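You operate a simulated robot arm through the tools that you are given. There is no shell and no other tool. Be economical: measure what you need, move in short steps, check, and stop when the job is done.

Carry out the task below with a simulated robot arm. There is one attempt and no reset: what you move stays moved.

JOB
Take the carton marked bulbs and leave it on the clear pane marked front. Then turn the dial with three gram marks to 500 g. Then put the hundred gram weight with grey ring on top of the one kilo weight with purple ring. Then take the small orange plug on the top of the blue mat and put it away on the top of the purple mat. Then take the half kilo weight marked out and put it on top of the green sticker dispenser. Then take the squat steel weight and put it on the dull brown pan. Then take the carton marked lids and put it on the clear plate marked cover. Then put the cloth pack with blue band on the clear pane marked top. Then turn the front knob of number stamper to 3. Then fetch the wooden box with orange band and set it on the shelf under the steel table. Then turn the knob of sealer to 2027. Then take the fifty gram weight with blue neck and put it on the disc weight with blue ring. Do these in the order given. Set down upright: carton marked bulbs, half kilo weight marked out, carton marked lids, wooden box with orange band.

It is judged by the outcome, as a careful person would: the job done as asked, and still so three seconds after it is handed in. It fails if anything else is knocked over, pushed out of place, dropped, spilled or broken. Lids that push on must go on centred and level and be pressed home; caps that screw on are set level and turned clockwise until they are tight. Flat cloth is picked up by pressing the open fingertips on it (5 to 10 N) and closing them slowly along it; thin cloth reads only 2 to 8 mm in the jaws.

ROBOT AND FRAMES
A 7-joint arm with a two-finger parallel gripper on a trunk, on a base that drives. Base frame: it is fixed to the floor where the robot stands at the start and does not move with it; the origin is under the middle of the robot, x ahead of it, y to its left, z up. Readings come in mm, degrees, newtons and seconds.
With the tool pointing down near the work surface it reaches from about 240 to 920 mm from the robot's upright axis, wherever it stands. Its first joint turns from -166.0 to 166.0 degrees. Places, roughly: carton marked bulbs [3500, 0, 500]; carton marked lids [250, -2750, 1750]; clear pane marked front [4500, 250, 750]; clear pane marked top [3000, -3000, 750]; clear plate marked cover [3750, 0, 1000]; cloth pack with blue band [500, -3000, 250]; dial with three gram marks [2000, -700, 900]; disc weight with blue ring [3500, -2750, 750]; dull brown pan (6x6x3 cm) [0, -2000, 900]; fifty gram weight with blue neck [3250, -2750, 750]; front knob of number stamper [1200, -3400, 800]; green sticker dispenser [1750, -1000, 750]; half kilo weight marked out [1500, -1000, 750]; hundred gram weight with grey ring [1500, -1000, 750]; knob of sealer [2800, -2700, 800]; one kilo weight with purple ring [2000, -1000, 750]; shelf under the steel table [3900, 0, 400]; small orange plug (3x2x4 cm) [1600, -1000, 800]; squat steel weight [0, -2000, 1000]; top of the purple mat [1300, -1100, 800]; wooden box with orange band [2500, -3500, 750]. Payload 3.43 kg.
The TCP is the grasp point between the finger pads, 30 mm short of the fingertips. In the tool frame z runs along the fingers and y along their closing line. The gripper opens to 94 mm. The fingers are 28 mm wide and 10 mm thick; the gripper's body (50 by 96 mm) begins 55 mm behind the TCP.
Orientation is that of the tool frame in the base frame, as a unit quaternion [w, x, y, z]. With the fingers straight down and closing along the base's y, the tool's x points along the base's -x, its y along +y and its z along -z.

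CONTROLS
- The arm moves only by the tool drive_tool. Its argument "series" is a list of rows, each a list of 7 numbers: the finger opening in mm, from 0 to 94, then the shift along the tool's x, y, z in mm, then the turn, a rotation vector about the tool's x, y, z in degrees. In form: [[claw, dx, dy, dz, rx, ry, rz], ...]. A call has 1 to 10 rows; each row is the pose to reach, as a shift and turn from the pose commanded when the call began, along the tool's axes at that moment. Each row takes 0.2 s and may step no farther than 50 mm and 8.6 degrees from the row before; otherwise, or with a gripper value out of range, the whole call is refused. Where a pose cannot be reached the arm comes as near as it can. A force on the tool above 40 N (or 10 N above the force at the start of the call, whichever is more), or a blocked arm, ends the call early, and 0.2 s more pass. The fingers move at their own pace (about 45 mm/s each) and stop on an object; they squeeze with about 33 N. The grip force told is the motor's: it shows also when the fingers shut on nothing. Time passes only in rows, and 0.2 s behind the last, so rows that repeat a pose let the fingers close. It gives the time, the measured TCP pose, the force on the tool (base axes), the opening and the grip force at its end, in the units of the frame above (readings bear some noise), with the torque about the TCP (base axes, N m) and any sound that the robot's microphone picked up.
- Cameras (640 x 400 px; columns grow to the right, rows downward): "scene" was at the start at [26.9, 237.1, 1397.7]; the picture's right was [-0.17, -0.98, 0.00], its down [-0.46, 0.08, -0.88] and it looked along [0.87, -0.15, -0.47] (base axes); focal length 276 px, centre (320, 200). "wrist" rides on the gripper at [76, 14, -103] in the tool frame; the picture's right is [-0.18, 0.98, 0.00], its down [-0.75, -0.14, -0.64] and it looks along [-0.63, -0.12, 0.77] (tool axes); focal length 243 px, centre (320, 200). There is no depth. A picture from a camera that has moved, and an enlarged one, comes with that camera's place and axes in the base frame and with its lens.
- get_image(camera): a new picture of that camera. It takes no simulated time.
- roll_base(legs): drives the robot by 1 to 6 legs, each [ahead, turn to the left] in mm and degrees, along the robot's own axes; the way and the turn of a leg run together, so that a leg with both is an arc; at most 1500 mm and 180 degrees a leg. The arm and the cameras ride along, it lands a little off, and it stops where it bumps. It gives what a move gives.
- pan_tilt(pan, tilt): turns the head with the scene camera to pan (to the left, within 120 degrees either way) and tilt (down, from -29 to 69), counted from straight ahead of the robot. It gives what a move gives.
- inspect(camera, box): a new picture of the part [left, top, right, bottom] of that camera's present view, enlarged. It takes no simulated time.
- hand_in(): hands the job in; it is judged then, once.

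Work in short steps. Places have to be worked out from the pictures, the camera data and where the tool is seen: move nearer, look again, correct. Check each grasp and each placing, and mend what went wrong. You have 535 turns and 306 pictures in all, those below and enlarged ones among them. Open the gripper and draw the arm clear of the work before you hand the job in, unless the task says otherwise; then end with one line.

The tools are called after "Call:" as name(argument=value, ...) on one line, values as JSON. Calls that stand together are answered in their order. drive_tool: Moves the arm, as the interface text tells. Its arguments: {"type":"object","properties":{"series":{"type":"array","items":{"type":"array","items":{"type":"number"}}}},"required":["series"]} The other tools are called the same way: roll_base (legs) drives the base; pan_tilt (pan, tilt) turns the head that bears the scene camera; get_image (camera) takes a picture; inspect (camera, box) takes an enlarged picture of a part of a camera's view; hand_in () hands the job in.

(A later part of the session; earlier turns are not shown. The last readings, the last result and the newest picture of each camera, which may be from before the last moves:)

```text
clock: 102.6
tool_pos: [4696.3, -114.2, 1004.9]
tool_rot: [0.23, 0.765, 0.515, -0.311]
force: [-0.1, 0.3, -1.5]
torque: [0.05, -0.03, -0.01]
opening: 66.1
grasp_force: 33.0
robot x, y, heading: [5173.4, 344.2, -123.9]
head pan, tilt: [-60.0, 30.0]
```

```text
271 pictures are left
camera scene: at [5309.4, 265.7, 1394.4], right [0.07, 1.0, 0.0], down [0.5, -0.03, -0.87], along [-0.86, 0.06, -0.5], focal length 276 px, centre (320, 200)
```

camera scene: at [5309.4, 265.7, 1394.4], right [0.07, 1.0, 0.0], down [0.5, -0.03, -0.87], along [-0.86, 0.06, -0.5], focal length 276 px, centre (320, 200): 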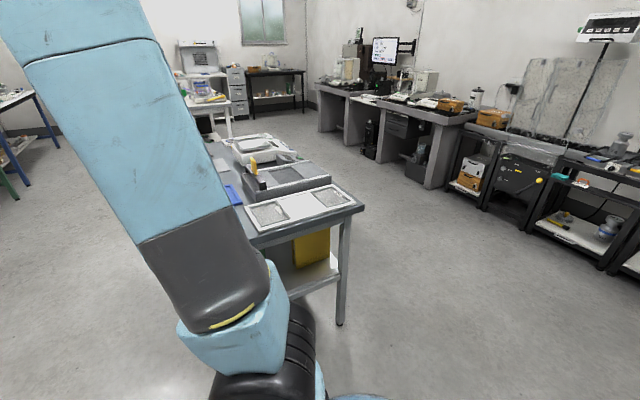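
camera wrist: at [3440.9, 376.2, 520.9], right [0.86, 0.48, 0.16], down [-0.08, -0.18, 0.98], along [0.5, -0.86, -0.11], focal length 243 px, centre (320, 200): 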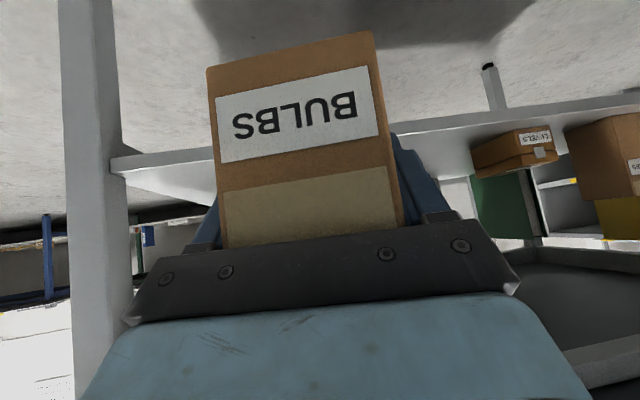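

Truly blocked now; I look behind on both sides.

Call:
pan_tilt(pan=120, tilt=60)

Call:
get_image(camera="scene")

Call:
pan_tilt(pan=-120, tilt=60)

Call:
get_image(camera="scene")

```text
clock: 105.3
tool_pos: [4696.9, -113.4, 1004.6]
tool_rot: [0.23, 0.765, 0.515, -0.311]
force: [0.4, -0.6, -1.7]
torque: [0.01, 0.02, 0.0]
opening: 66.0
grasp_force: 33.0
robot x, y, heading: [5173.1, 341.5, -124.0]
head pan, tilt: [120.0, 60.0]
```

```text
270 pictures are left
camera scene: at [5466.3, 255.6, 1352.4], right [-0.07, -1.0, 0.0], down [-0.86, 0.06, -0.5], along [0.5, -0.03, -0.87], focal length 276 px, centre (320, 200)
```

scene: 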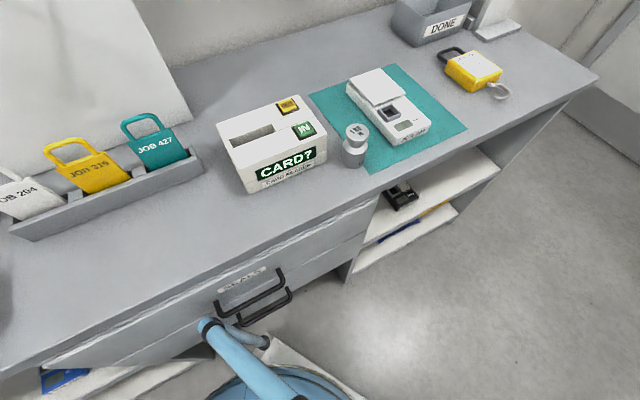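

```text
clock: 108.7
tool_pos: [4697.5, -113.1, 1004.4]
tool_rot: [0.23, 0.765, 0.515, -0.312]
force: [-0.2, -0.5, -1.4]
torque: [0.03, -0.03, -0.01]
opening: 65.8
grasp_force: 32.6
robot x, y, heading: [5172.0, 345.0, -123.9]
head pan, tilt: [-120.0, 60.0]
```

```text
269 pictures are left
camera scene: at [5370.4, 319.9, 1352.4], right [0.9, 0.44, 0.0], down [0.38, -0.78, -0.5], along [-0.22, 0.45, -0.87], focal length 276 px, centre (320, 200)
```

scene: 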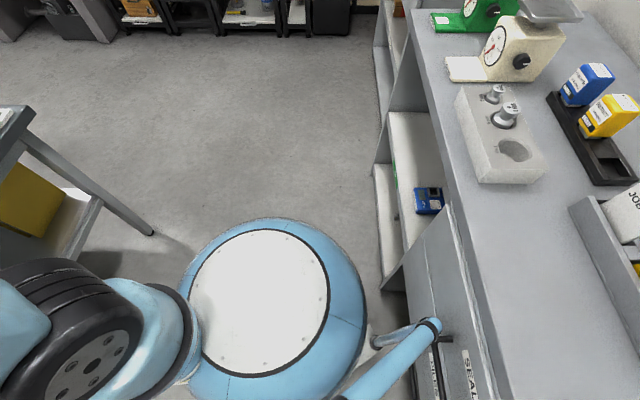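

The camera mast is touching the bench drawer. Drive forward off it, then turn.

Call:
roll_base(legs=[[130, 0]])

Call:
roll_base(legs=[[0, -30]])

Call:
pan_tilt(pan=0, tilt=45)

Call:
get_image(camera="scene")

```text
clock: 110.0
tool_pos: [4622.9, -221.6, 1004.2]
tool_rot: [0.23, 0.765, 0.514, -0.312]
force: [0.5, -0.4, -1.0]
torque: [0.03, 0.0, 0.0]
opening: 65.9
grasp_force: 32.8
robot x, y, heading: [5100.6, 236.5, -123.9]
head pan, tilt: [-120.0, 60.0]
```

```text
clock: 112.0
tool_pos: [4458.2, 80.0, 1004.3]
tool_rot: [0.139, 0.873, 0.296, -0.36]
force: [0.6, 0.1, -1.3]
torque: [0.01, 0.02, 0.03]
opening: 65.7
grasp_force: 33.0
robot x, y, heading: [5113.2, 205.6, -153.7]
head pan, tilt: [-120.0, 60.0]
```

```text
clock: 114.0
tool_pos: [4457.6, 80.6, 1004.9]
tool_rot: [0.139, 0.873, 0.297, -0.36]
force: [-0.2, 0.9, -1.2]
torque: [-0.02, 0.0, -0.01]
opening: 66.0
grasp_force: 33.3
robot x, y, heading: [5115.2, 204.1, -153.8]
head pan, tilt: [0.0, 45.0]
```

```text
268 pictures are left
camera scene: at [5197.3, -20.3, 1371.8], right [-0.44, 0.9, 0.0], down [0.63, 0.31, -0.71], along [-0.63, -0.31, -0.71], focal length 276 px, centre (320, 200)
```

scene: 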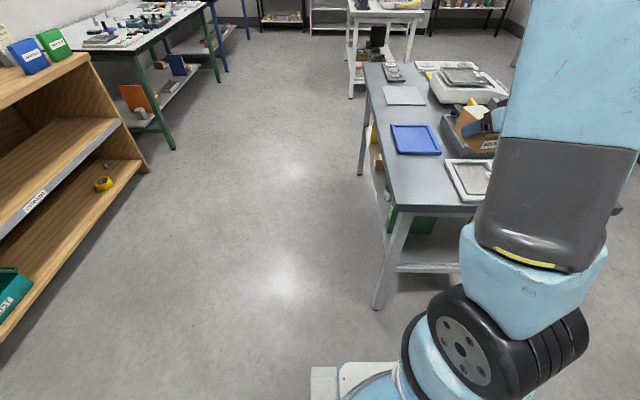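

Now facing the table end. Move the tool back off the table end, yawed square with the table, to view the FRONT pane with the wrist camera.

Call:
drive_tool(series=[[40, 31, 8, -18, 2, 0, 2], [40, 62, 16, -37, 4, -0.2, 4], [40, 94, 25, -55, 6, -0.3, 6], [40, 125, 33, -73, 8, -0.4, 8], [40, 156, 41, -91, 10, -0.5, 10], [40, 188, 50, -110, 11.7, -0.5, 11.5]])

Call:
get_image(camera="wrist")

Call:
get_image(camera="scene")

```text
clock: 115.5
tool_pos: [4551.7, 222.5, 1006.4]
tool_rot: [0.087, 0.907, 0.169, -0.376]
force: [0.3, -0.3, -1.0]
torque: [0.04, -0.01, 0.0]
opening: 66.0
grasp_force: 33.0
out of reach, approached as far as the arm can: row 3, 4, 5, 6
robot x, y, heading: [5115.9, 200.6, -153.5]
head pan, tilt: [0.0, 45.0]
```

```text
267 pictures are left
camera wrist: at [4674.8, 257.6, 1024.2], right [0.24, -0.96, 0.16], down [-0.13, 0.13, 0.98], along [-0.96, -0.26, -0.09], focal length 243 px, centre (320, 200)
```

wrist: 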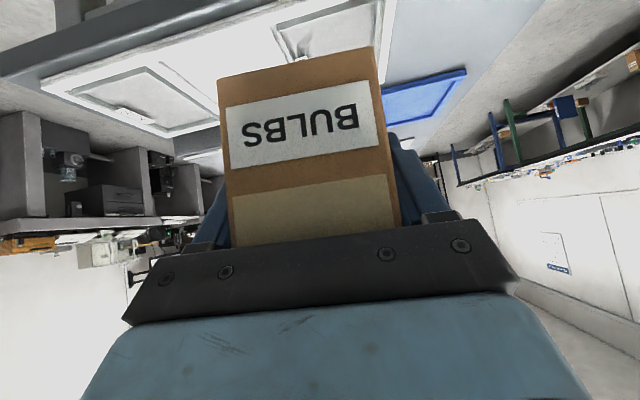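

```text
266 pictures are left
camera scene: at [5197.1, -20.7, 1371.7], right [-0.44, 0.9, 0.0], down [0.63, 0.31, -0.71], along [-0.63, -0.31, -0.71], focal length 276 px, centre (320, 200)
```

scene: 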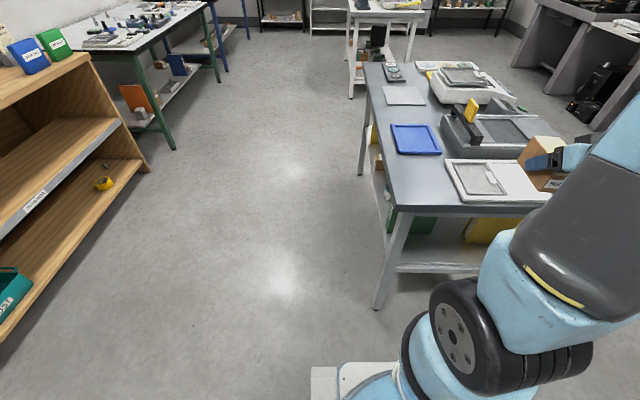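

The FRONT pane is visible in the scene view now; enlarge for location.

Call:
inspect(camera="scene", box=[420, 130, 580, 230])

```text
4.00 times, centred on (500, 180) of scene
camera zoom: at [5197.1, -20.7, 1371.7], right [-0.44, 0.9, 0.0], down [0.63, 0.31, -0.71], along [-0.63, -0.31, -0.71], focal length 1105 px, centre (-400, 280)
```

zoom: 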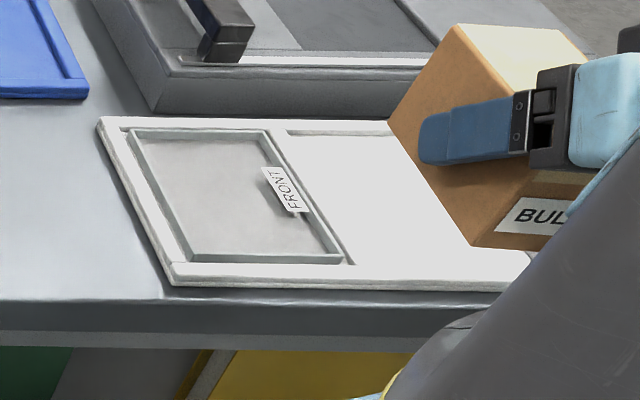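

Two-view fit gives pane centre ≈ (4383,135), surface z≈800, inner 150×108. Move the carton above it, leaving ~65 mm clearance.

Call:
drive_tool(series=[[40, -8, 3, 38, 0, 0, -0.5], [40, -15, 5, 76, 0, 0, -1], [40, -23, 8, 114, 0, 0, -1.7], [40, -31, 11, 152, 0, 0, -1.7], [40, -38, 13.6, 190, 0, 0, -1.7]])

Call:
inspect(camera="scene", box=[420, 120, 620, 245])

Call:
get_image(camera="wrist")

```text
clock: 116.7
tool_pos: [4406.8, 148.4, 899.6]
tool_rot: [0.082, 0.904, 0.183, -0.379]
force: [0.9, 0.3, -1.1]
torque: [-0.01, 0.0, -0.01]
opening: 66.0
grasp_force: 33.0
robot x, y, heading: [5117.0, 204.7, -153.9]
head pan, tilt: [0.0, 45.0]
```

```text
3.20 times, centred on (520, 182) of scene
camera zoom: at [5197.8, -20.0, 1371.8], right [-0.44, 0.9, 0.0], down [0.63, 0.31, -0.71], along [-0.63, -0.31, -0.71], focal length 884 px, centre (-320, 256)
```

zoom: 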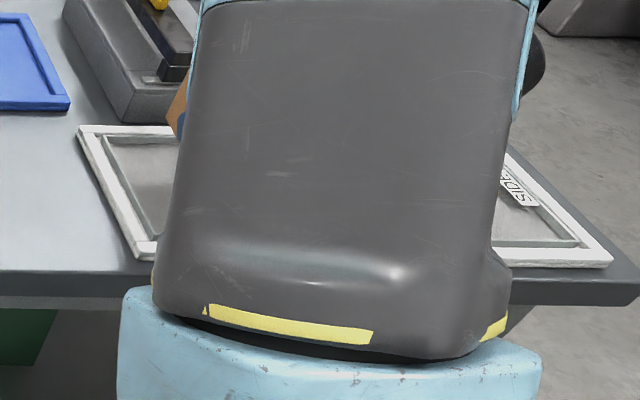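

```text
263 pictures are left
camera wrist: at [4529.6, 184.8, 917.0], right [0.27, -0.95, 0.14], down [-0.12, 0.11, 0.99], along [-0.96, -0.28, -0.09], focal length 243 px, centre (320, 200)
```

wrist: 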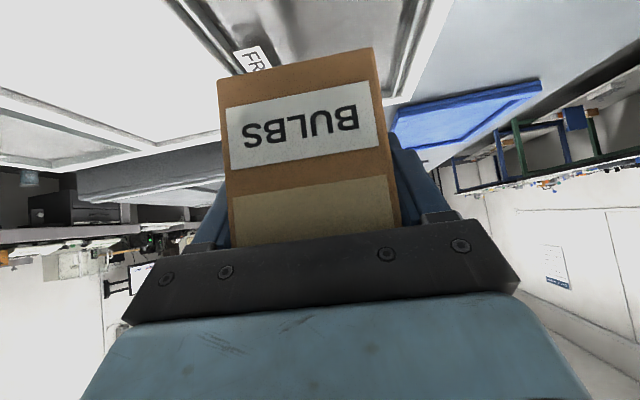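

Laterally a ~6 mm correction toward the right; descend, with the last steps slow.

Call:
drive_tool(series=[[40, 10, 6, 10, 0, 0, 0], [40, 20, 6, 20, 0, 0, 0], [40, 30, 6, 30, 0, 0, 0], [40, 36, 6, 36, 0, 0, 0], [40, 39, 6, 39, 0, 0, 0], [40, 42, 6, 42, 0, 0, 0], [40, 44, 6, 44, 0, 0, 0]])

Call:
get_image(camera="wrist")

```text
clock: 117.8
tool_pos: [4408.5, 142.7, 848.5]
tool_rot: [0.082, 0.903, 0.182, -0.381]
force: [3.5, -0.3, 10.8]
torque: [0.31, -0.51, -0.06]
opening: 65.8
grasp_force: 32.4
robot x, y, heading: [5114.3, 201.0, -153.6]
head pan, tilt: [0.0, 45.0]
stopped in row 5: the force on the tool passed its limit at 44 N (the readings are from after the stop); the commanded pose is now the measured one
```

```text
262 pictures are left
camera wrist: at [4531.3, 178.6, 866.0], right [0.26, -0.95, 0.14], down [-0.12, 0.11, 0.99], along [-0.96, -0.28, -0.08], focal length 243 px, centre (320, 200)
```

wrist: 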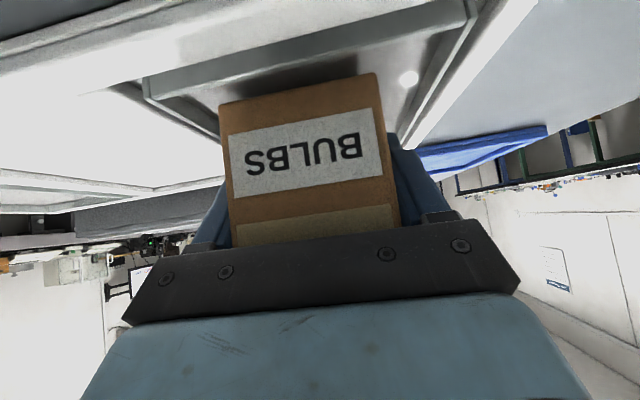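

Contact. The carton's front is inside the frame; release gently and look.

Call:
drive_tool(series=[[72, 0, 0, 0, 0, 0, 0], [80, 0, 0, 0, 0, 0, 0], [88, 0, 0, 0, 0, 0, 0], [88, 0, 0, 0, 0, 0, 0]])

Call:
get_image(camera="wrist")

```text
clock: 118.8
tool_pos: [4409.6, 143.2, 847.6]
tool_rot: [0.081, 0.903, 0.181, -0.381]
force: [2.2, 2.2, 5.1]
torque: [0.07, -0.14, 0.02]
opening: 88.1
grasp_force: 0.0
robot x, y, heading: [5116.6, 202.0, -153.8]
head pan, tilt: [0.0, 45.0]
```

```text
261 pictures are left
camera wrist: at [4531.2, 178.4, 865.6], right [0.26, -0.95, 0.14], down [-0.12, 0.11, 0.99], along [-0.96, -0.28, -0.08], focal length 243 px, centre (320, 200)
```

wrist: 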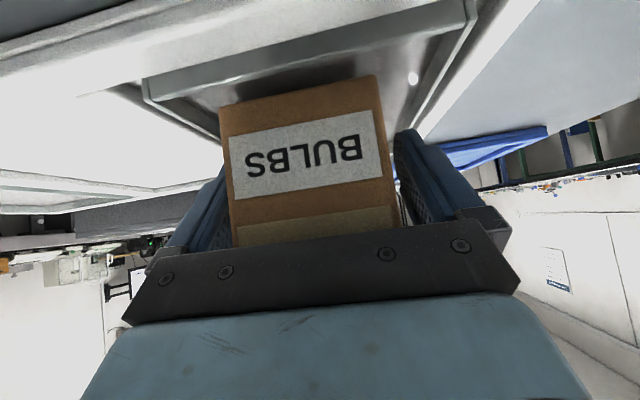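

It stands released. Withdraw along the tool axis.

Call:
drive_tool(series=[[94, -3, 0, -3, 0, 0, 0], [94, -3, 0, -30, 0, 0, 0], [94, -3, 0, -70, 0, 0, 0], [94, -3, 0, -110, 0, 0, 0], [94, -3, 0, -150, 0, 0, 0], [94, -3, 0, -180, 0, 0, 0]])

Call:
get_image(camera="wrist")

Call:
get_image(camera="scene")

```text
clock: 120.2
tool_pos: [4522.7, 194.2, 975.7]
tool_rot: [0.082, 0.904, 0.183, -0.378]
force: [-0.7, -0.5, 0.2]
torque: [0.07, 0.0, -0.02]
opening: 94.1
grasp_force: 0.0
robot x, y, heading: [5114.0, 202.5, -153.8]
head pan, tilt: [0.0, 45.0]
```

```text
260 pictures are left
camera wrist: at [4646.0, 229.2, 993.6], right [0.27, -0.95, 0.14], down [-0.12, 0.11, 0.99], along [-0.96, -0.28, -0.09], focal length 243 px, centre (320, 200)
```

wrist: 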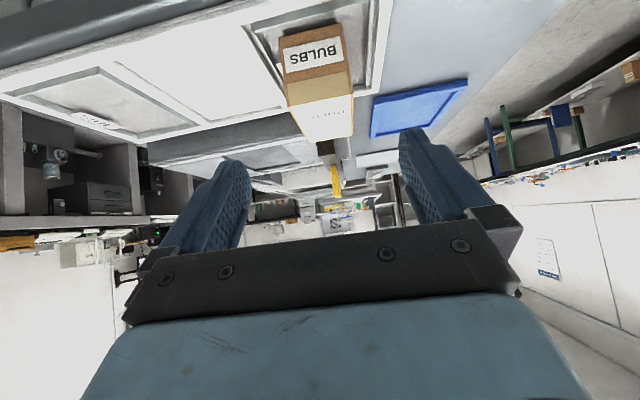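

```text
259 pictures are left
camera scene: at [5196.5, -21.0, 1371.7], right [-0.44, 0.9, 0.0], down [0.63, 0.31, -0.71], along [-0.63, -0.31, -0.71], focal length 276 px, centre (320, 200)
```

scene: 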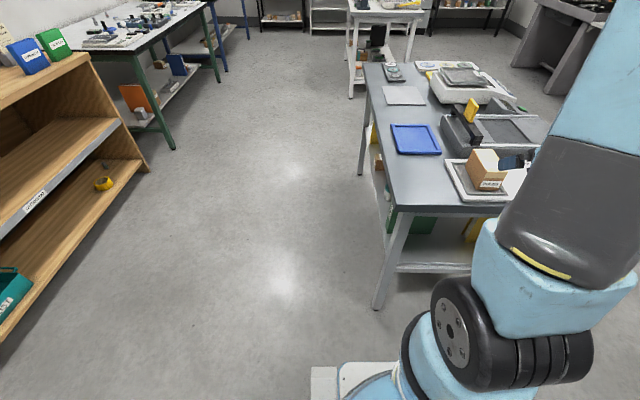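

Call:
inspect(camera="scene", box=[420, 120, 580, 220])

```text
4.00 times, centred on (500, 170) of scene
camera zoom: at [5196.5, -21.0, 1371.7], right [-0.44, 0.9, 0.0], down [0.63, 0.31, -0.71], along [-0.63, -0.31, -0.71], focal length 1105 px, centre (-400, 320)
```

zoom: 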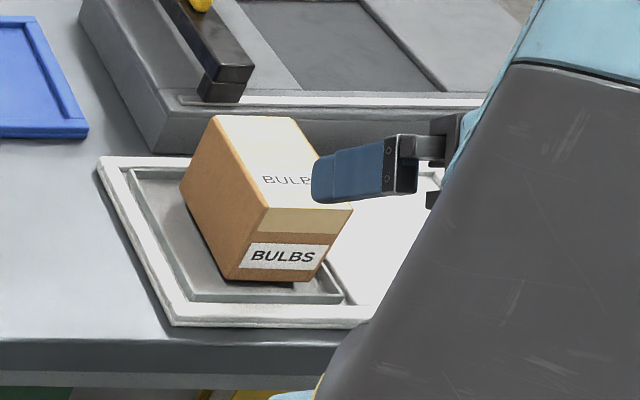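

I check whether the carton sits flat with an enlarged wrist view.

Call:
inspect(camera="wrist", box=[220, 0, 420, 150])

```text
2.67 times, centred on (320, 75) of wrist
camera zoom: at [4646.0, 229.2, 993.6], right [0.27, -0.95, 0.14], down [-0.12, 0.11, 0.99], along [-0.96, -0.28, -0.09], focal length 647 px, centre (320, 533)
```

zoom: 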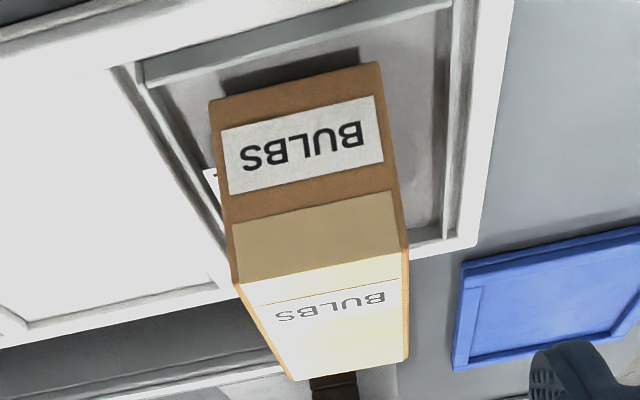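

The carton sits within the frame (12–24 mm margins). Next is the dial at the white table; first tuck the arm with the tool pointing down.

Call:
drive_tool(series=[[94, 3, 15, -14, 0, 4, 0], [94, 6, 31, -27, 0, 10, 0], [94, 9, 46, -40, 0, 16, 0], [94, 12, 61, -54, 0, 22, 0], [94, 15, 77, -67, 0, 28, 0], [94, 18, 92, -81, 0, 34, 0], [94, 22, 115, -100, 0, 40, 0], [94, 29, 153, -134, 0, 45, 0]])

Call:
roll_base(legs=[[0, 40]])

```text
refused: row 8 steps farther than a row can; nothing moved
```

```text
clock: 122.7
tool_pos: [4649.1, -188.8, 983.5]
tool_rot: [0.208, 0.79, 0.486, -0.31]
force: [0.0, -0.5, -0.5]
torque: [0.0, 0.02, -0.01]
opening: 94.3
grasp_force: 0.0
robot x, y, heading: [5077.2, 217.8, -114.0]
head pan, tilt: [0.0, 45.0]
```

The arm move was refused but the base turned fine. Tuck the arm now with smaller steps.

Call:
drive_tool(series=[[94, 3, 15, -14, 0, 4, 0], [94, 6, 31, -27, 0, 10, 0], [94, 9, 46, -40, 0, 16, 0], [94, 12, 61, -54, 0, 22, 0], [94, 15, 77, -67, 0, 28, 0], [94, 18, 92, -81, 0, 34, 0], [94, 22, 115, -100, 0, 40, 0], [94, 26, 135, -118, 0, 45, 0]])

Call:
roll_base(legs=[[900, 0]])

Call:
get_image(camera="scene")

```text
clock: 124.5
tool_pos: [4814.1, -158.3, 1055.0]
tool_rot: [0.006, 0.849, 0.528, 0.017]
force: [0.2, 0.0, 0.5]
torque: [0.0, 0.0, 0.02]
opening: 94.1
grasp_force: 0.1
robot x, y, heading: [5077.9, 219.1, -114.3]
head pan, tilt: [0.0, 45.0]
```

```text
clock: 129.3
tool_pos: [4442.1, -977.0, 1054.7]
tool_rot: [0.006, 0.85, 0.526, 0.017]
force: [-0.1, 0.0, 0.0]
torque: [0.0, 0.01, 0.0]
opening: 94.1
grasp_force: 0.0
robot x, y, heading: [4708.1, -603.6, -114.2]
head pan, tilt: [0.0, 45.0]
```

```text
256 pictures are left
camera scene: at [4910.6, -719.8, 1371.8], right [-0.91, 0.41, 0.0], down [0.29, 0.64, -0.71], along [-0.29, -0.64, -0.71], focal length 276 px, centre (320, 200)
```

scene: 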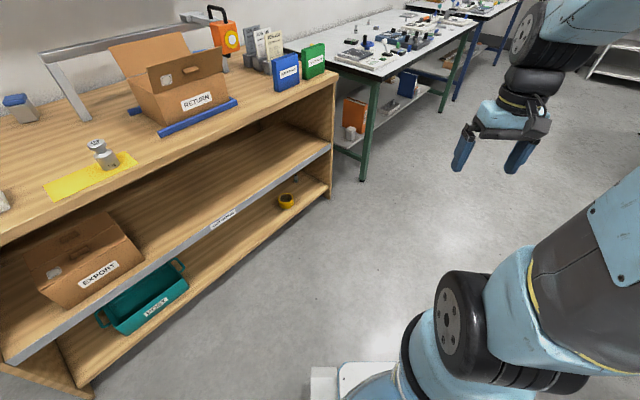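

Call:
roll_base(legs=[[0, -50]])

Call:
pan_tilt(pan=0, tilt=25)

Call:
get_image(camera="scene")

```text
clock: 132.2
tool_pos: [4254.0, -635.2, 1055.3]
tool_rot: [0.013, 0.993, 0.115, 0.011]
force: [0.0, -0.5, -0.3]
torque: [0.03, 0.02, 0.0]
opening: 94.0
grasp_force: 0.1
robot x, y, heading: [4726.2, -649.4, -164.8]
head pan, tilt: [0.0, 45.0]
```

```text
clock: 133.1
tool_pos: [4255.2, -637.2, 1055.7]
tool_rot: [0.012, 0.993, 0.114, 0.012]
force: [0.3, -0.3, 0.6]
torque: [-0.02, -0.02, 0.03]
opening: 94.2
grasp_force: 0.0
robot x, y, heading: [4722.8, -644.0, -164.6]
head pan, tilt: [0.0, 25.0]
```

```text
255 pictures are left
camera scene: at [4754.8, -884.9, 1402.3], right [-0.27, 0.96, 0.0], down [0.41, 0.11, -0.91], along [-0.87, -0.24, -0.42], focal length 276 px, centre (320, 200)
```

scene: 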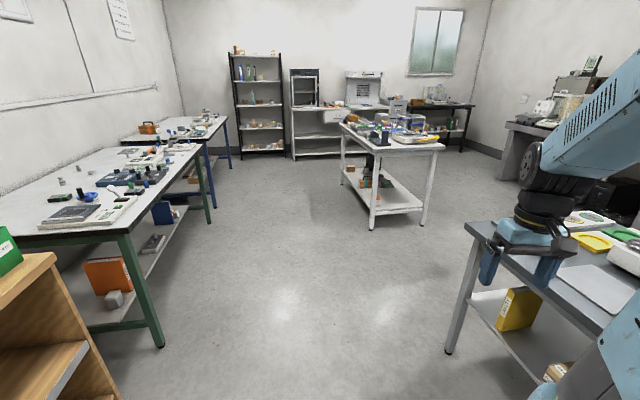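

Call:
inspect(camera="scene", box=[320, 90, 460, 180])

```text
4.44 times, centred on (390, 135) of scene
camera zoom: at [4754.8, -884.9, 1402.3], right [-0.27, 0.96, 0.0], down [0.41, 0.11, -0.91], along [-0.87, -0.24, -0.42], focal length 1228 px, centre (9, 489)
```

zoom: 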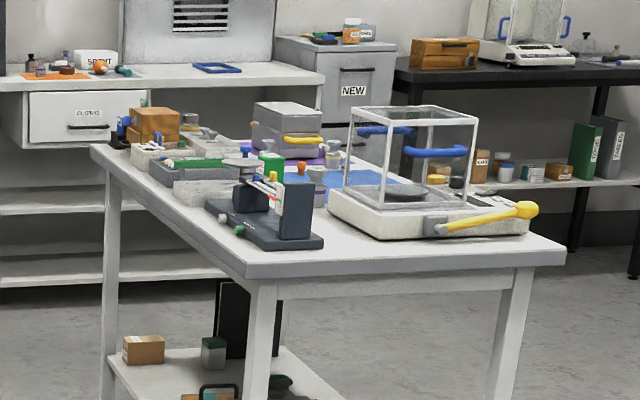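

Call:
roll_base(legs=[[1450, 0]])

Call:
pan_tilt(pan=0, tilt=22)

Call:
get_image(camera="scene")

Call:
inspect(camera="scene", box=[280, 110, 480, 230])

```text
clock: 140.3
tool_pos: [2860.8, -1034.6, 1055.8]
tool_rot: [0.013, 0.993, 0.12, 0.012]
force: [-0.1, -0.1, -0.6]
torque: [0.04, 0.04, -0.01]
opening: 94.2
grasp_force: 0.0
robot x, y, heading: [3333.0, -1041.0, -164.0]
head pan, tilt: [0.0, 25.0]
```

```text
clock: 141.0
tool_pos: [2860.1, -1033.9, 1055.7]
tool_rot: [0.012, 0.993, 0.12, 0.012]
force: [-0.3, -0.8, 0.7]
torque: [-0.04, 0.0, 0.0]
opening: 93.9
grasp_force: 0.0
robot x, y, heading: [3330.1, -1043.0, -163.6]
head pan, tilt: [0.0, 22.0]
```

```text
253 pictures are left
camera scene: at [3363.0, -1277.8, 1407.2], right [-0.28, 0.96, 0.0], down [0.36, 0.1, -0.93], along [-0.89, -0.26, -0.38], focal length 276 px, centre (320, 200)
```

scene: 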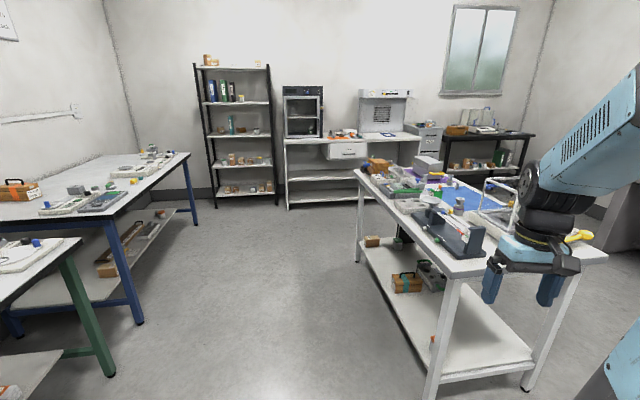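

```text
3.20 times, centred on (380, 170) of scene
camera zoom: at [3363.0, -1277.8, 1407.2], right [-0.28, 0.96, 0.0], down [0.36, 0.1, -0.93], along [-0.89, -0.26, -0.38], focal length 884 px, centre (128, 296)
```

zoom: 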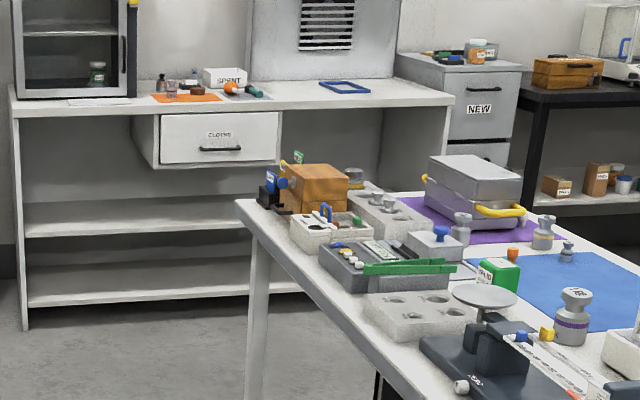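

I go round to the table's north side to see the balance and the weights.

Call:
roll_base(legs=[[0, -62]])

Call:
roll_base(legs=[[800, 0]])

Call:
pan_tilt(pan=80, tilt=30)

Call:
get_image(camera="scene")

```text
clock: 144.3
tool_pos: [3091.3, -630.5, 1056.5]
tool_rot: [0.017, 0.922, -0.386, 0.005]
force: [-0.9, -0.2, -0.6]
torque: [0.03, -0.01, 0.01]
opening: 93.9
grasp_force: 0.1
robot x, y, heading: [3291.8, -1080.8, 134.9]
head pan, tilt: [0.0, 22.0]
stopped in leg 1: the robot was blocked; the commanded pose is now the measured one
```

```text
clock: 148.6
tool_pos: [2524.9, -63.0, 1056.7]
tool_rot: [0.016, 0.923, -0.385, 0.004]
force: [0.5, -0.7, 0.9]
torque: [-0.03, -0.02, 0.0]
opening: 94.0
grasp_force: 0.0
robot x, y, heading: [2723.4, -516.2, 135.0]
head pan, tilt: [0.0, 22.0]
```

```text
clock: 150.1
tool_pos: [2525.0, -63.3, 1057.3]
tool_rot: [0.017, 0.922, -0.386, 0.004]
force: [0.1, 0.6, -1.4]
torque: [0.02, -0.01, -0.04]
opening: 93.8
grasp_force: 0.1
robot x, y, heading: [2722.9, -511.3, 134.9]
head pan, tilt: [80.0, 30.0]
```

```text
251 pictures are left
camera scene: at [2522.7, -776.8, 1394.4], right [-0.57, 0.82, 0.0], down [0.41, 0.29, -0.87], along [-0.71, -0.5, -0.5], focal length 276 px, centre (320, 200)
```

scene: 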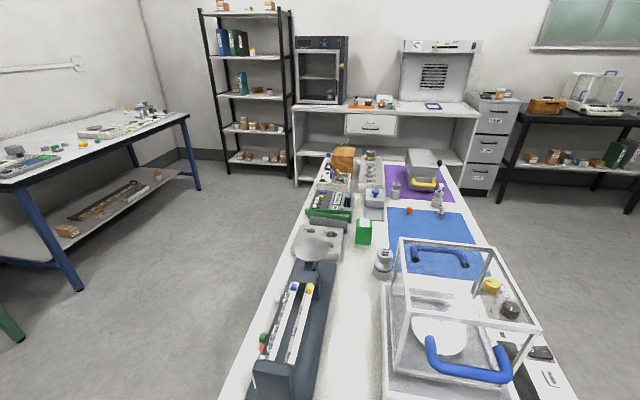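

Call:
inspect(camera="scene", box=[280, 140, 480, 280])

Call:
inspect(camera="scene", box=[230, 220, 570, 400])

```text
2.86 times, centred on (380, 210) of scene
camera zoom: at [2522.7, -776.8, 1394.4], right [-0.57, 0.82, 0.0], down [0.41, 0.29, -0.87], along [-0.71, -0.5, -0.5], focal length 790 px, centre (149, 171)
```

zoom: 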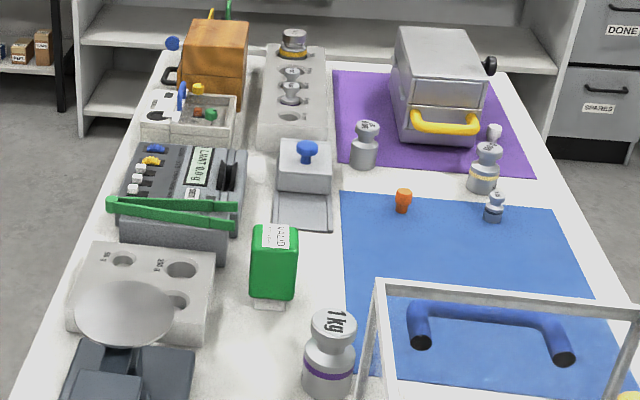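

```text
1.88 times, centred on (400, 310) of scene
camera zoom: at [2522.7, -776.8, 1394.4], right [-0.57, 0.82, 0.0], down [0.41, 0.29, -0.87], along [-0.71, -0.5, -0.5], focal length 520 px, centre (169, -7)
```

zoom: 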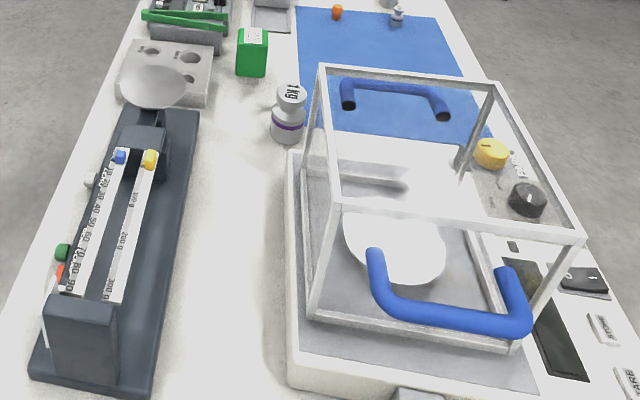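

Two knobs (yellow and black) are on the balance's north face. Drive to the north side and face the table.

Call:
roll_base(legs=[[800, 0]])

Call:
roll_base(legs=[[0, 65]])

Call:
roll_base(legs=[[0, 60]])

Call:
pan_tilt(pan=0, tilt=35)

Call:
get_image(camera="scene")

```text
clock: 154.5
tool_pos: [1959.1, 509.5, 1056.8]
tool_rot: [0.017, 0.922, -0.388, 0.004]
force: [0.4, 0.0, -0.4]
torque: [-0.03, 0.0, 0.0]
opening: 93.9
grasp_force: 0.0
robot x, y, heading: [2155.1, 54.9, 134.7]
head pan, tilt: [80.0, 30.0]
```

```text
clock: 157.7
tool_pos: [1658.6, 117.0, 1058.7]
tool_rot: [0.013, 0.992, 0.123, 0.012]
force: [0.6, 0.1, 0.0]
torque: [-0.01, -0.03, 0.03]
opening: 94.0
grasp_force: 0.0
robot x, y, heading: [2132.0, 110.1, -163.7]
head pan, tilt: [80.0, 30.0]
stopped in leg 1: the robot was blocked; the commanded pose is now the measured one
```

```text
clock: 161.1
tool_pos: [1880.6, -294.1, 1058.8]
tool_rot: [0.004, 0.806, 0.592, 0.016]
force: [-1.5, -0.1, -0.5]
torque: [0.0, -0.03, 0.01]
opening: 93.8
grasp_force: 0.1
robot x, y, heading: [2077.7, 125.2, -104.0]
head pan, tilt: [80.0, 30.0]
stopped in leg 1: the robot was blocked; the commanded pose is now the measured one
```

```text
clock: 162.6
tool_pos: [1881.9, -293.1, 1058.8]
tool_rot: [0.005, 0.806, 0.591, 0.018]
force: [-0.3, 0.3, 0.4]
torque: [0.02, 0.02, 0.02]
opening: 94.0
grasp_force: 0.1
robot x, y, heading: [2079.3, 126.8, -104.0]
head pan, tilt: [0.0, 35.0]
```

```text
248 pictures are left
camera scene: at [2300.3, 40.5, 1386.6], right [-0.97, 0.24, 0.0], down [0.14, 0.56, -0.82], along [-0.2, -0.79, -0.57], focal length 276 px, centre (320, 200)
```

scene: 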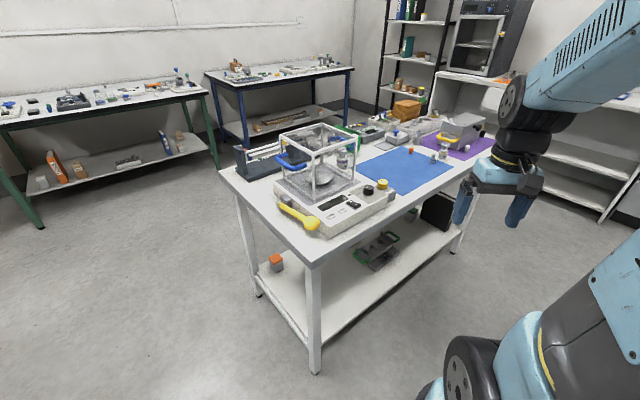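

Turn and drive to stand west of the balance; first raise the arm above the balance cage height.

Call:
drive_tool(series=[[94, 20, 0, -40, 0, 0, 0], [94, 40, 0, -80, 0, 0, 0], [94, 60, 0, -120, 0, 0, 0], [94, 80, 0, -150, 0, 0, 0]])

Call:
roll_base(legs=[[0, -28]])

Call:
roll_base(legs=[[580, 0]])

Call:
get_image(camera="scene")

```text
clock: 163.6
tool_pos: [1900.4, -219.1, 1210.4]
tool_rot: [0.005, 0.806, 0.591, 0.016]
force: [0.2, 0.3, 0.1]
torque: [0.05, 0.03, 0.02]
opening: 94.0
grasp_force: 0.1
robot x, y, heading: [2080.5, 124.3, -104.0]
head pan, tilt: [0.0, 35.0]
```

```text
clock: 165.6
tool_pos: [1757.3, -95.5, 1210.6]
tool_rot: [0.009, 0.925, 0.379, 0.015]
force: [-0.4, 0.0, 0.4]
torque: [0.01, 0.01, 0.01]
opening: 94.0
grasp_force: 0.1
robot x, y, heading: [2092.9, 108.4, -132.2]
head pan, tilt: [0.0, 35.0]
```

```text
clock: 169.0
tool_pos: [1361.6, -532.3, 1211.0]
tool_rot: [0.009, 0.925, 0.378, 0.015]
force: [0.1, 0.5, 0.5]
torque: [0.01, -0.03, -0.02]
opening: 94.0
grasp_force: 0.0
robot x, y, heading: [1698.4, -322.3, -132.2]
head pan, tilt: [0.0, 35.0]
```

```text
247 pictures are left
camera scene: at [1851.5, -507.0, 1386.6], right [-0.74, 0.67, 0.0], down [0.39, 0.42, -0.82], along [-0.55, -0.61, -0.57], focal length 276 px, centre (320, 200)
```

scene: 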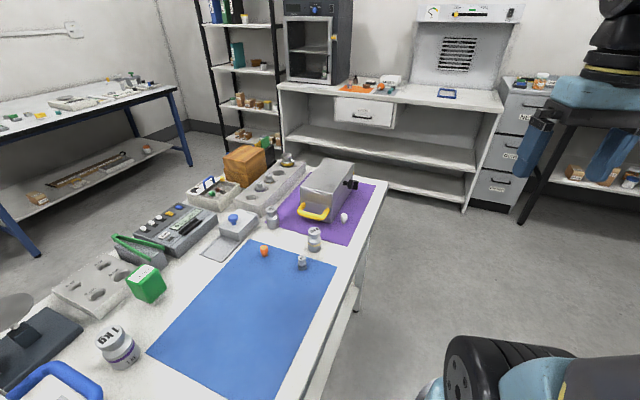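

Call:
inspect(camera="scene", box=[200, 170, 400, 300])

Call:
roll_base(legs=[[0, 40]])

Call:
pan_tilt(pan=10, tilt=45)

Call:
get_image(camera="scene")

```text
3.08 times, centred on (300, 235) of scene
camera zoom: at [1851.5, -507.0, 1386.6], right [-0.74, 0.67, 0.0], down [0.39, 0.42, -0.82], along [-0.55, -0.61, -0.57], focal length 850 px, centre (382, 92)
```

zoom: 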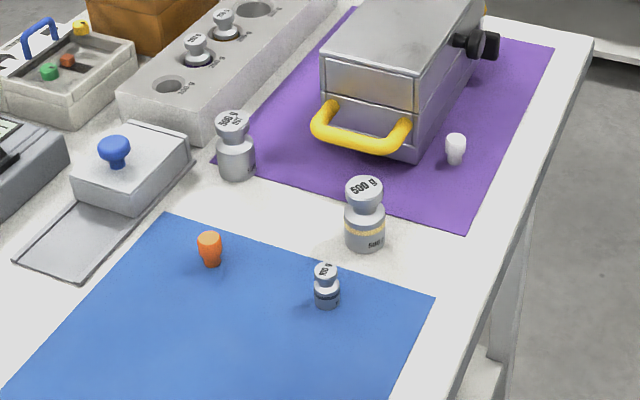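

```text
clock: 170.7
tool_pos: [1448.1, -636.0, 1211.4]
tool_rot: [0.006, 0.841, 0.541, 0.017]
force: [-1.1, 0.4, 0.8]
torque: [-0.07, -0.04, 0.0]
opening: 94.1
grasp_force: 0.0
robot x, y, heading: [1662.1, -308.6, -119.5]
head pan, tilt: [0.0, 35.0]
stopped in leg 1: the robot was blocked; the commanded pose is now the measured one
```

```text
clock: 171.4
tool_pos: [1449.2, -636.1, 1212.1]
tool_rot: [0.007, 0.841, 0.541, 0.017]
force: [-0.1, 0.2, 0.4]
torque: [-0.01, 0.04, 0.01]
opening: 93.9
grasp_force: 0.1
robot x, y, heading: [1661.3, -310.2, -119.4]
head pan, tilt: [10.0, 45.0]
```

```text
245 pictures are left
camera scene: at [1867.4, -452.9, 1371.8], right [-0.94, 0.34, 0.0], down [0.24, 0.67, -0.71], along [-0.24, -0.67, -0.71], focal length 276 px, centre (320, 200)
```

scene: 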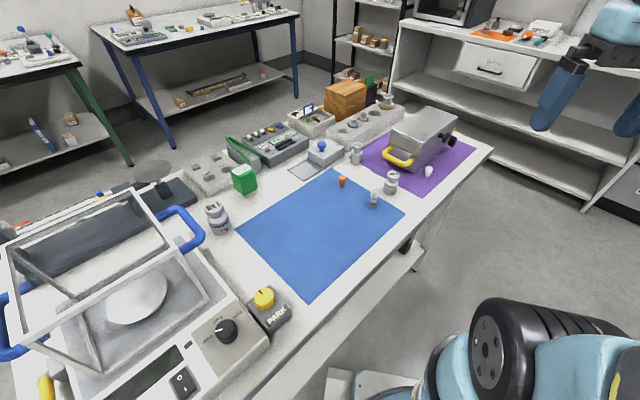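

Blocked perhaps by the table/shelf; back off 120 mm and complete the turn.

Call:
roll_base(legs=[[-120, 0]])

Call:
roll_base(legs=[[0, 45]])

Call:
pan_tilt(pan=0, tilt=50)

Call:
get_image(camera="scene")

```text
clock: 172.6
tool_pos: [1508.4, -532.1, 1212.9]
tool_rot: [0.007, 0.841, 0.541, 0.017]
force: [0.0, 0.2, 0.4]
torque: [0.01, -0.02, -0.02]
opening: 93.9
grasp_force: 0.0
robot x, y, heading: [1718.9, -207.3, -119.3]
head pan, tilt: [10.0, 45.0]
```

```text
clock: 175.3
tool_pos: [1803.7, -590.4, 1212.5]
tool_rot: [-0.001, 0.569, 0.822, 0.018]
force: [0.1, 0.0, 0.3]
torque: [0.01, -0.02, -0.01]
opening: 93.8
grasp_force: 0.0
robot x, y, heading: [1687.6, -221.2, -74.7]
head pan, tilt: [10.0, 45.0]
```

```text
clock: 176.1
tool_pos: [1803.5, -591.4, 1214.6]
tool_rot: [0.0, 0.569, 0.822, 0.018]
force: [-0.6, -0.4, -0.1]
torque: [-0.02, 0.0, 0.01]
opening: 93.7
grasp_force: 0.1
robot x, y, heading: [1689.2, -219.2, -74.1]
head pan, tilt: [0.0, 50.0]
```

```text
244 pictures are left
camera scene: at [1919.6, -175.5, 1364.9], right [-0.96, -0.27, 0.0], down [-0.2, 0.74, -0.64], along [0.17, -0.62, -0.77], focal length 276 px, centre (320, 200)
```

scene: 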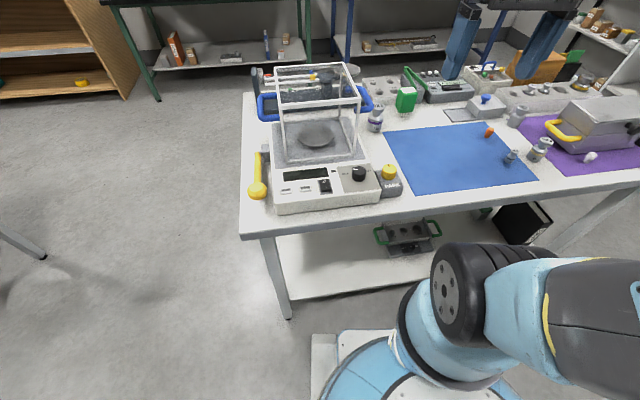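

Call:
inspect(camera="scene", box=[320, 140, 420, 210])

Call:
inspect(camera="scene", box=[240, 50, 440, 220])

```text
5.71 times, centred on (370, 175) of scene
camera zoom: at [1919.6, -175.5, 1364.9], right [-0.96, -0.27, 0.0], down [-0.2, 0.74, -0.64], along [0.17, -0.62, -0.77], focal length 1579 px, centre (34, 343)
```

zoom: 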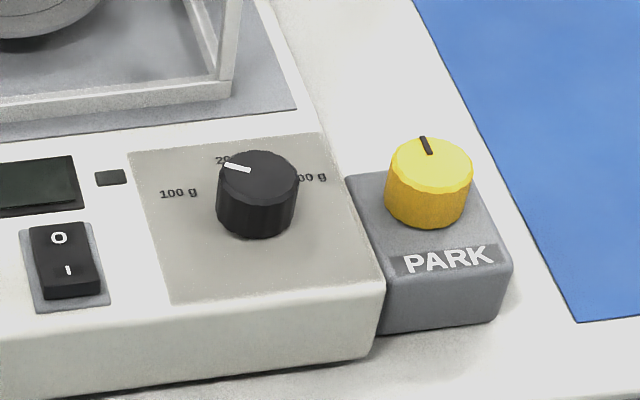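

```text
2.35 times, centred on (340, 135) of scene
camera zoom: at [1919.6, -175.5, 1364.9], right [-0.96, -0.27, 0.0], down [-0.2, 0.74, -0.64], along [0.17, -0.62, -0.77], focal length 650 px, centre (273, 353)
```

zoom: 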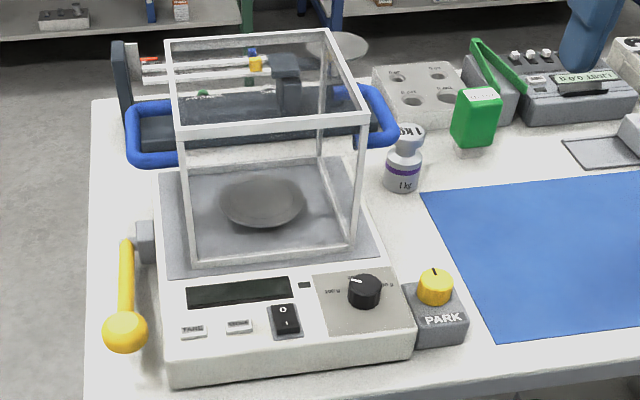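

The black dial on the balance panel has marks 100 g, 20? g, ?00 g. I bring the wrist camera above it for a top view.

Call:
drive_tool(series=[[60, -30, 22, 12, 0.4, -0.3, -0.6], [60, -60, 44, 24, 0.8, -0.6, -1.2], [60, -90, 66, 36, 1.2, -0.9, -1.8], [60, -120, 88, 48, 1.7, -1.2, -2.4], [60, -147, 109, 60, 1.7, -1.2, -2.9], [60, -147, 109, 100, 1.7, -1.2, -2.9], [60, -147, 109, 140, 1.7, -1.2, -2.9], [60, -147, 109, 180, 1.7, -1.2, -2.9], [60, -147, 109, 204, 1.7, -1.2, -2.9]])

Call:
get_image(camera="wrist")

```text
clock: 178.1
tool_pos: [1960.1, -682.6, 1008.8]
tool_rot: [0.0, 0.548, 0.837, -0.001]
force: [-0.2, 0.8, 0.5]
torque: [-0.04, 0.0, -0.02]
opening: 60.0
grasp_force: 0.1
robot x, y, heading: [1688.2, -218.3, -74.5]
head pan, tilt: [0.0, 50.0]
```

```text
241 pictures are left
camera wrist: at [1943.8, -608.5, 1111.7], right [0.97, 0.22, 0.0], down [0.17, -0.75, 0.64], along [0.14, -0.63, -0.77], focal length 243 px, centre (320, 200)
```

wrist: 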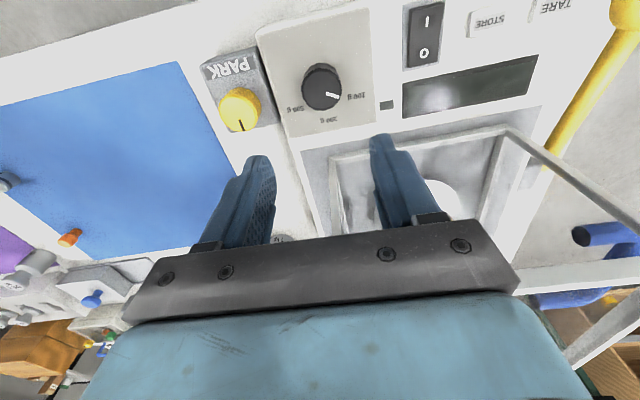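

Call:
inspect(camera="wrist", box=[250, 30, 410, 140])

```text
3.64 times, centred on (330, 85) of wrist
camera zoom: at [1943.8, -608.5, 1111.7], right [0.97, 0.22, 0.0], down [0.17, -0.75, 0.64], along [0.14, -0.63, -0.77], focal length 882 px, centre (284, 618)
```

zoom: 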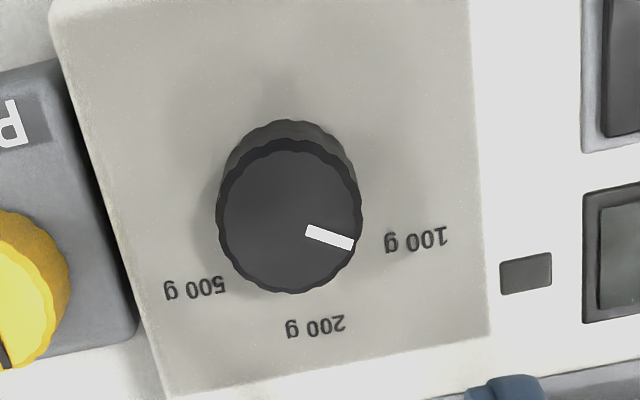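

Marks are 60° apart (100 at the right now pointed to, 500 at the other end): turn the dial 120° clockwise from above. Pre-rotate the gripper −60° over the knob at (1957.5,−667).

Call:
drive_tool(series=[[60, 3, 1, 0, 0, 0, -7.5], [60, 7, 2, 0, 0, 0, -15], [60, 11, 3, 0, 0, 0, -22.5], [60, 15, 4, 0, 0, 0, -30], [60, 15, 4, 10, 0, 0, -37.5], [60, 15, 4, 20, 0, 0, -45], [60, 15, 4, 30, 0, 0, -52.5], [60, 15, 4, 40, 0, 0, -60]])

Call:
get_image(camera="wrist")

```text
clock: 179.9
tool_pos: [1958.8, -670.0, 968.0]
tool_rot: [0.0, 0.055, 0.998, 0.0]
force: [0.1, 0.7, 0.6]
torque: [-0.01, 0.03, 0.0]
opening: 60.0
grasp_force: 0.0
robot x, y, heading: [1687.1, -219.4, -74.5]
head pan, tilt: [0.0, 50.0]
```

```text
239 pictures are left
camera wrist: at [1885.2, -646.3, 1071.3], right [0.29, 0.96, 0.0], down [0.73, -0.22, 0.64], along [0.61, -0.19, -0.77], focal length 243 px, centre (320, 200)
```

wrist: 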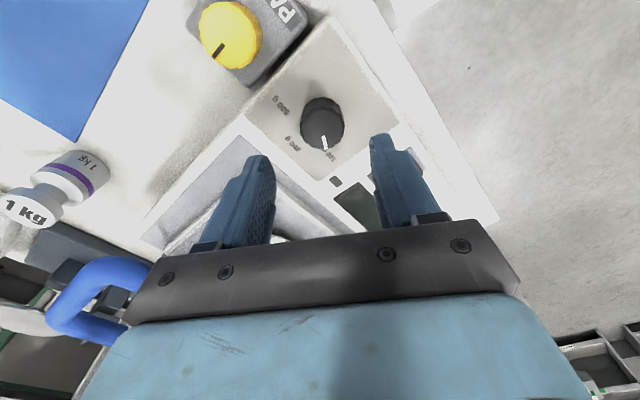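

Knob reads at (1955.5,-667). Small centring, then descend around it.

Call:
drive_tool(series=[[60, 3, 2.7, 20, 0, 0, 0], [60, 3, 2.7, 40, 0, 0, 0], [60, 3, 2.7, 50, 0, 0, 0], [60, 3, 2.7, 56, 0, 0, 0]])

Call:
get_image(camera="wrist")

Call:
inspect(camera="scene", box=[300, 110, 440, 210])

```text
clock: 180.9
tool_pos: [1955.9, -664.7, 911.7]
tool_rot: [0.0, 0.056, 0.998, 0.0]
force: [0.1, -0.4, 0.8]
torque: [0.01, 0.02, -0.03]
opening: 60.2
grasp_force: 0.1
robot x, y, heading: [1685.0, -218.3, -74.6]
head pan, tilt: [0.0, 50.0]
```

```text
238 pictures are left
camera wrist: at [1882.7, -642.9, 1015.2], right [0.29, 0.96, 0.0], down [0.73, -0.22, 0.64], along [0.61, -0.19, -0.77], focal length 243 px, centre (320, 200)
```

wrist: 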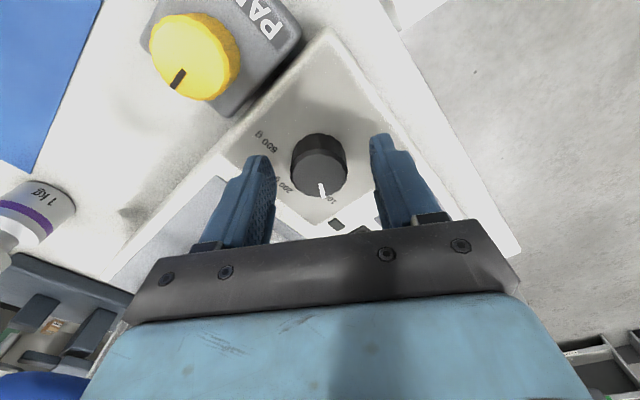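

```text
4.00 times, centred on (370, 160) of scene
camera zoom: at [1919.6, -175.7, 1364.8], right [-0.96, -0.27, 0.0], down [-0.2, 0.74, -0.64], along [0.17, -0.62, -0.77], focal length 1105 px, centre (120, 360)
```

zoom: 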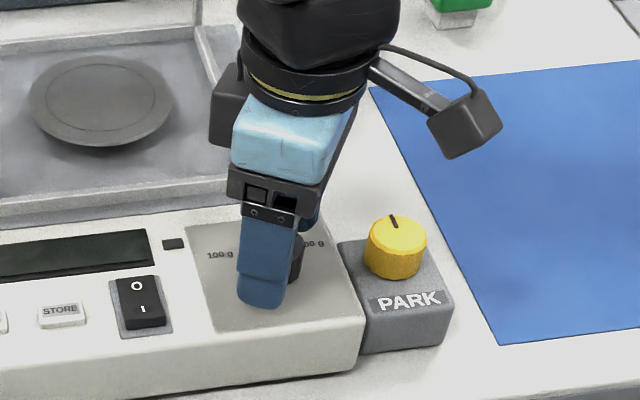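

Knob top looks to be near z≈885; descend 13 mm more, then close.

Call:
drive_tool(series=[[60, 0, 0, 6, 0, 0, 0], [60, 0, 0, 12, 0, 0, 0], [45, 0, 0, 12, 0, 0, 0], [38, 0, 0, 12, 0, 0, 0], [30, 0, 0, 12, 0, 0, 0], [30, 0, 0, 12, 0, 0, 0]])

Call:
get_image(camera="wrist")

```text
clock: 181.4
tool_pos: [1956.5, -665.7, 904.9]
tool_rot: [0.001, 0.057, 0.998, -0.002]
force: [-3.0, 0.5, 5.3]
torque: [0.26, 0.15, -0.01]
opening: 60.3
grasp_force: 0.4
robot x, y, heading: [1688.3, -220.1, -74.5]
head pan, tilt: [0.0, 50.0]
stopped in row 2: the force on the tool passed its limit at 60 N (the readings are from after the stop); the commanded pose is now the measured one
```

```text
236 pictures are left
camera wrist: at [1882.9, -643.5, 1008.2], right [0.29, 0.96, 0.0], down [0.73, -0.22, 0.64], along [0.61, -0.19, -0.77], focal length 243 px, centre (320, 200)
```

wrist: 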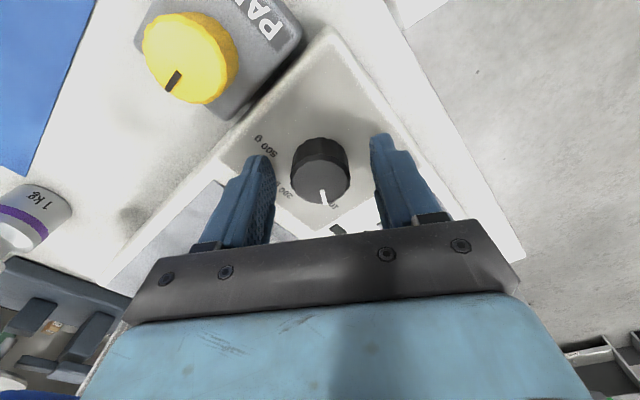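

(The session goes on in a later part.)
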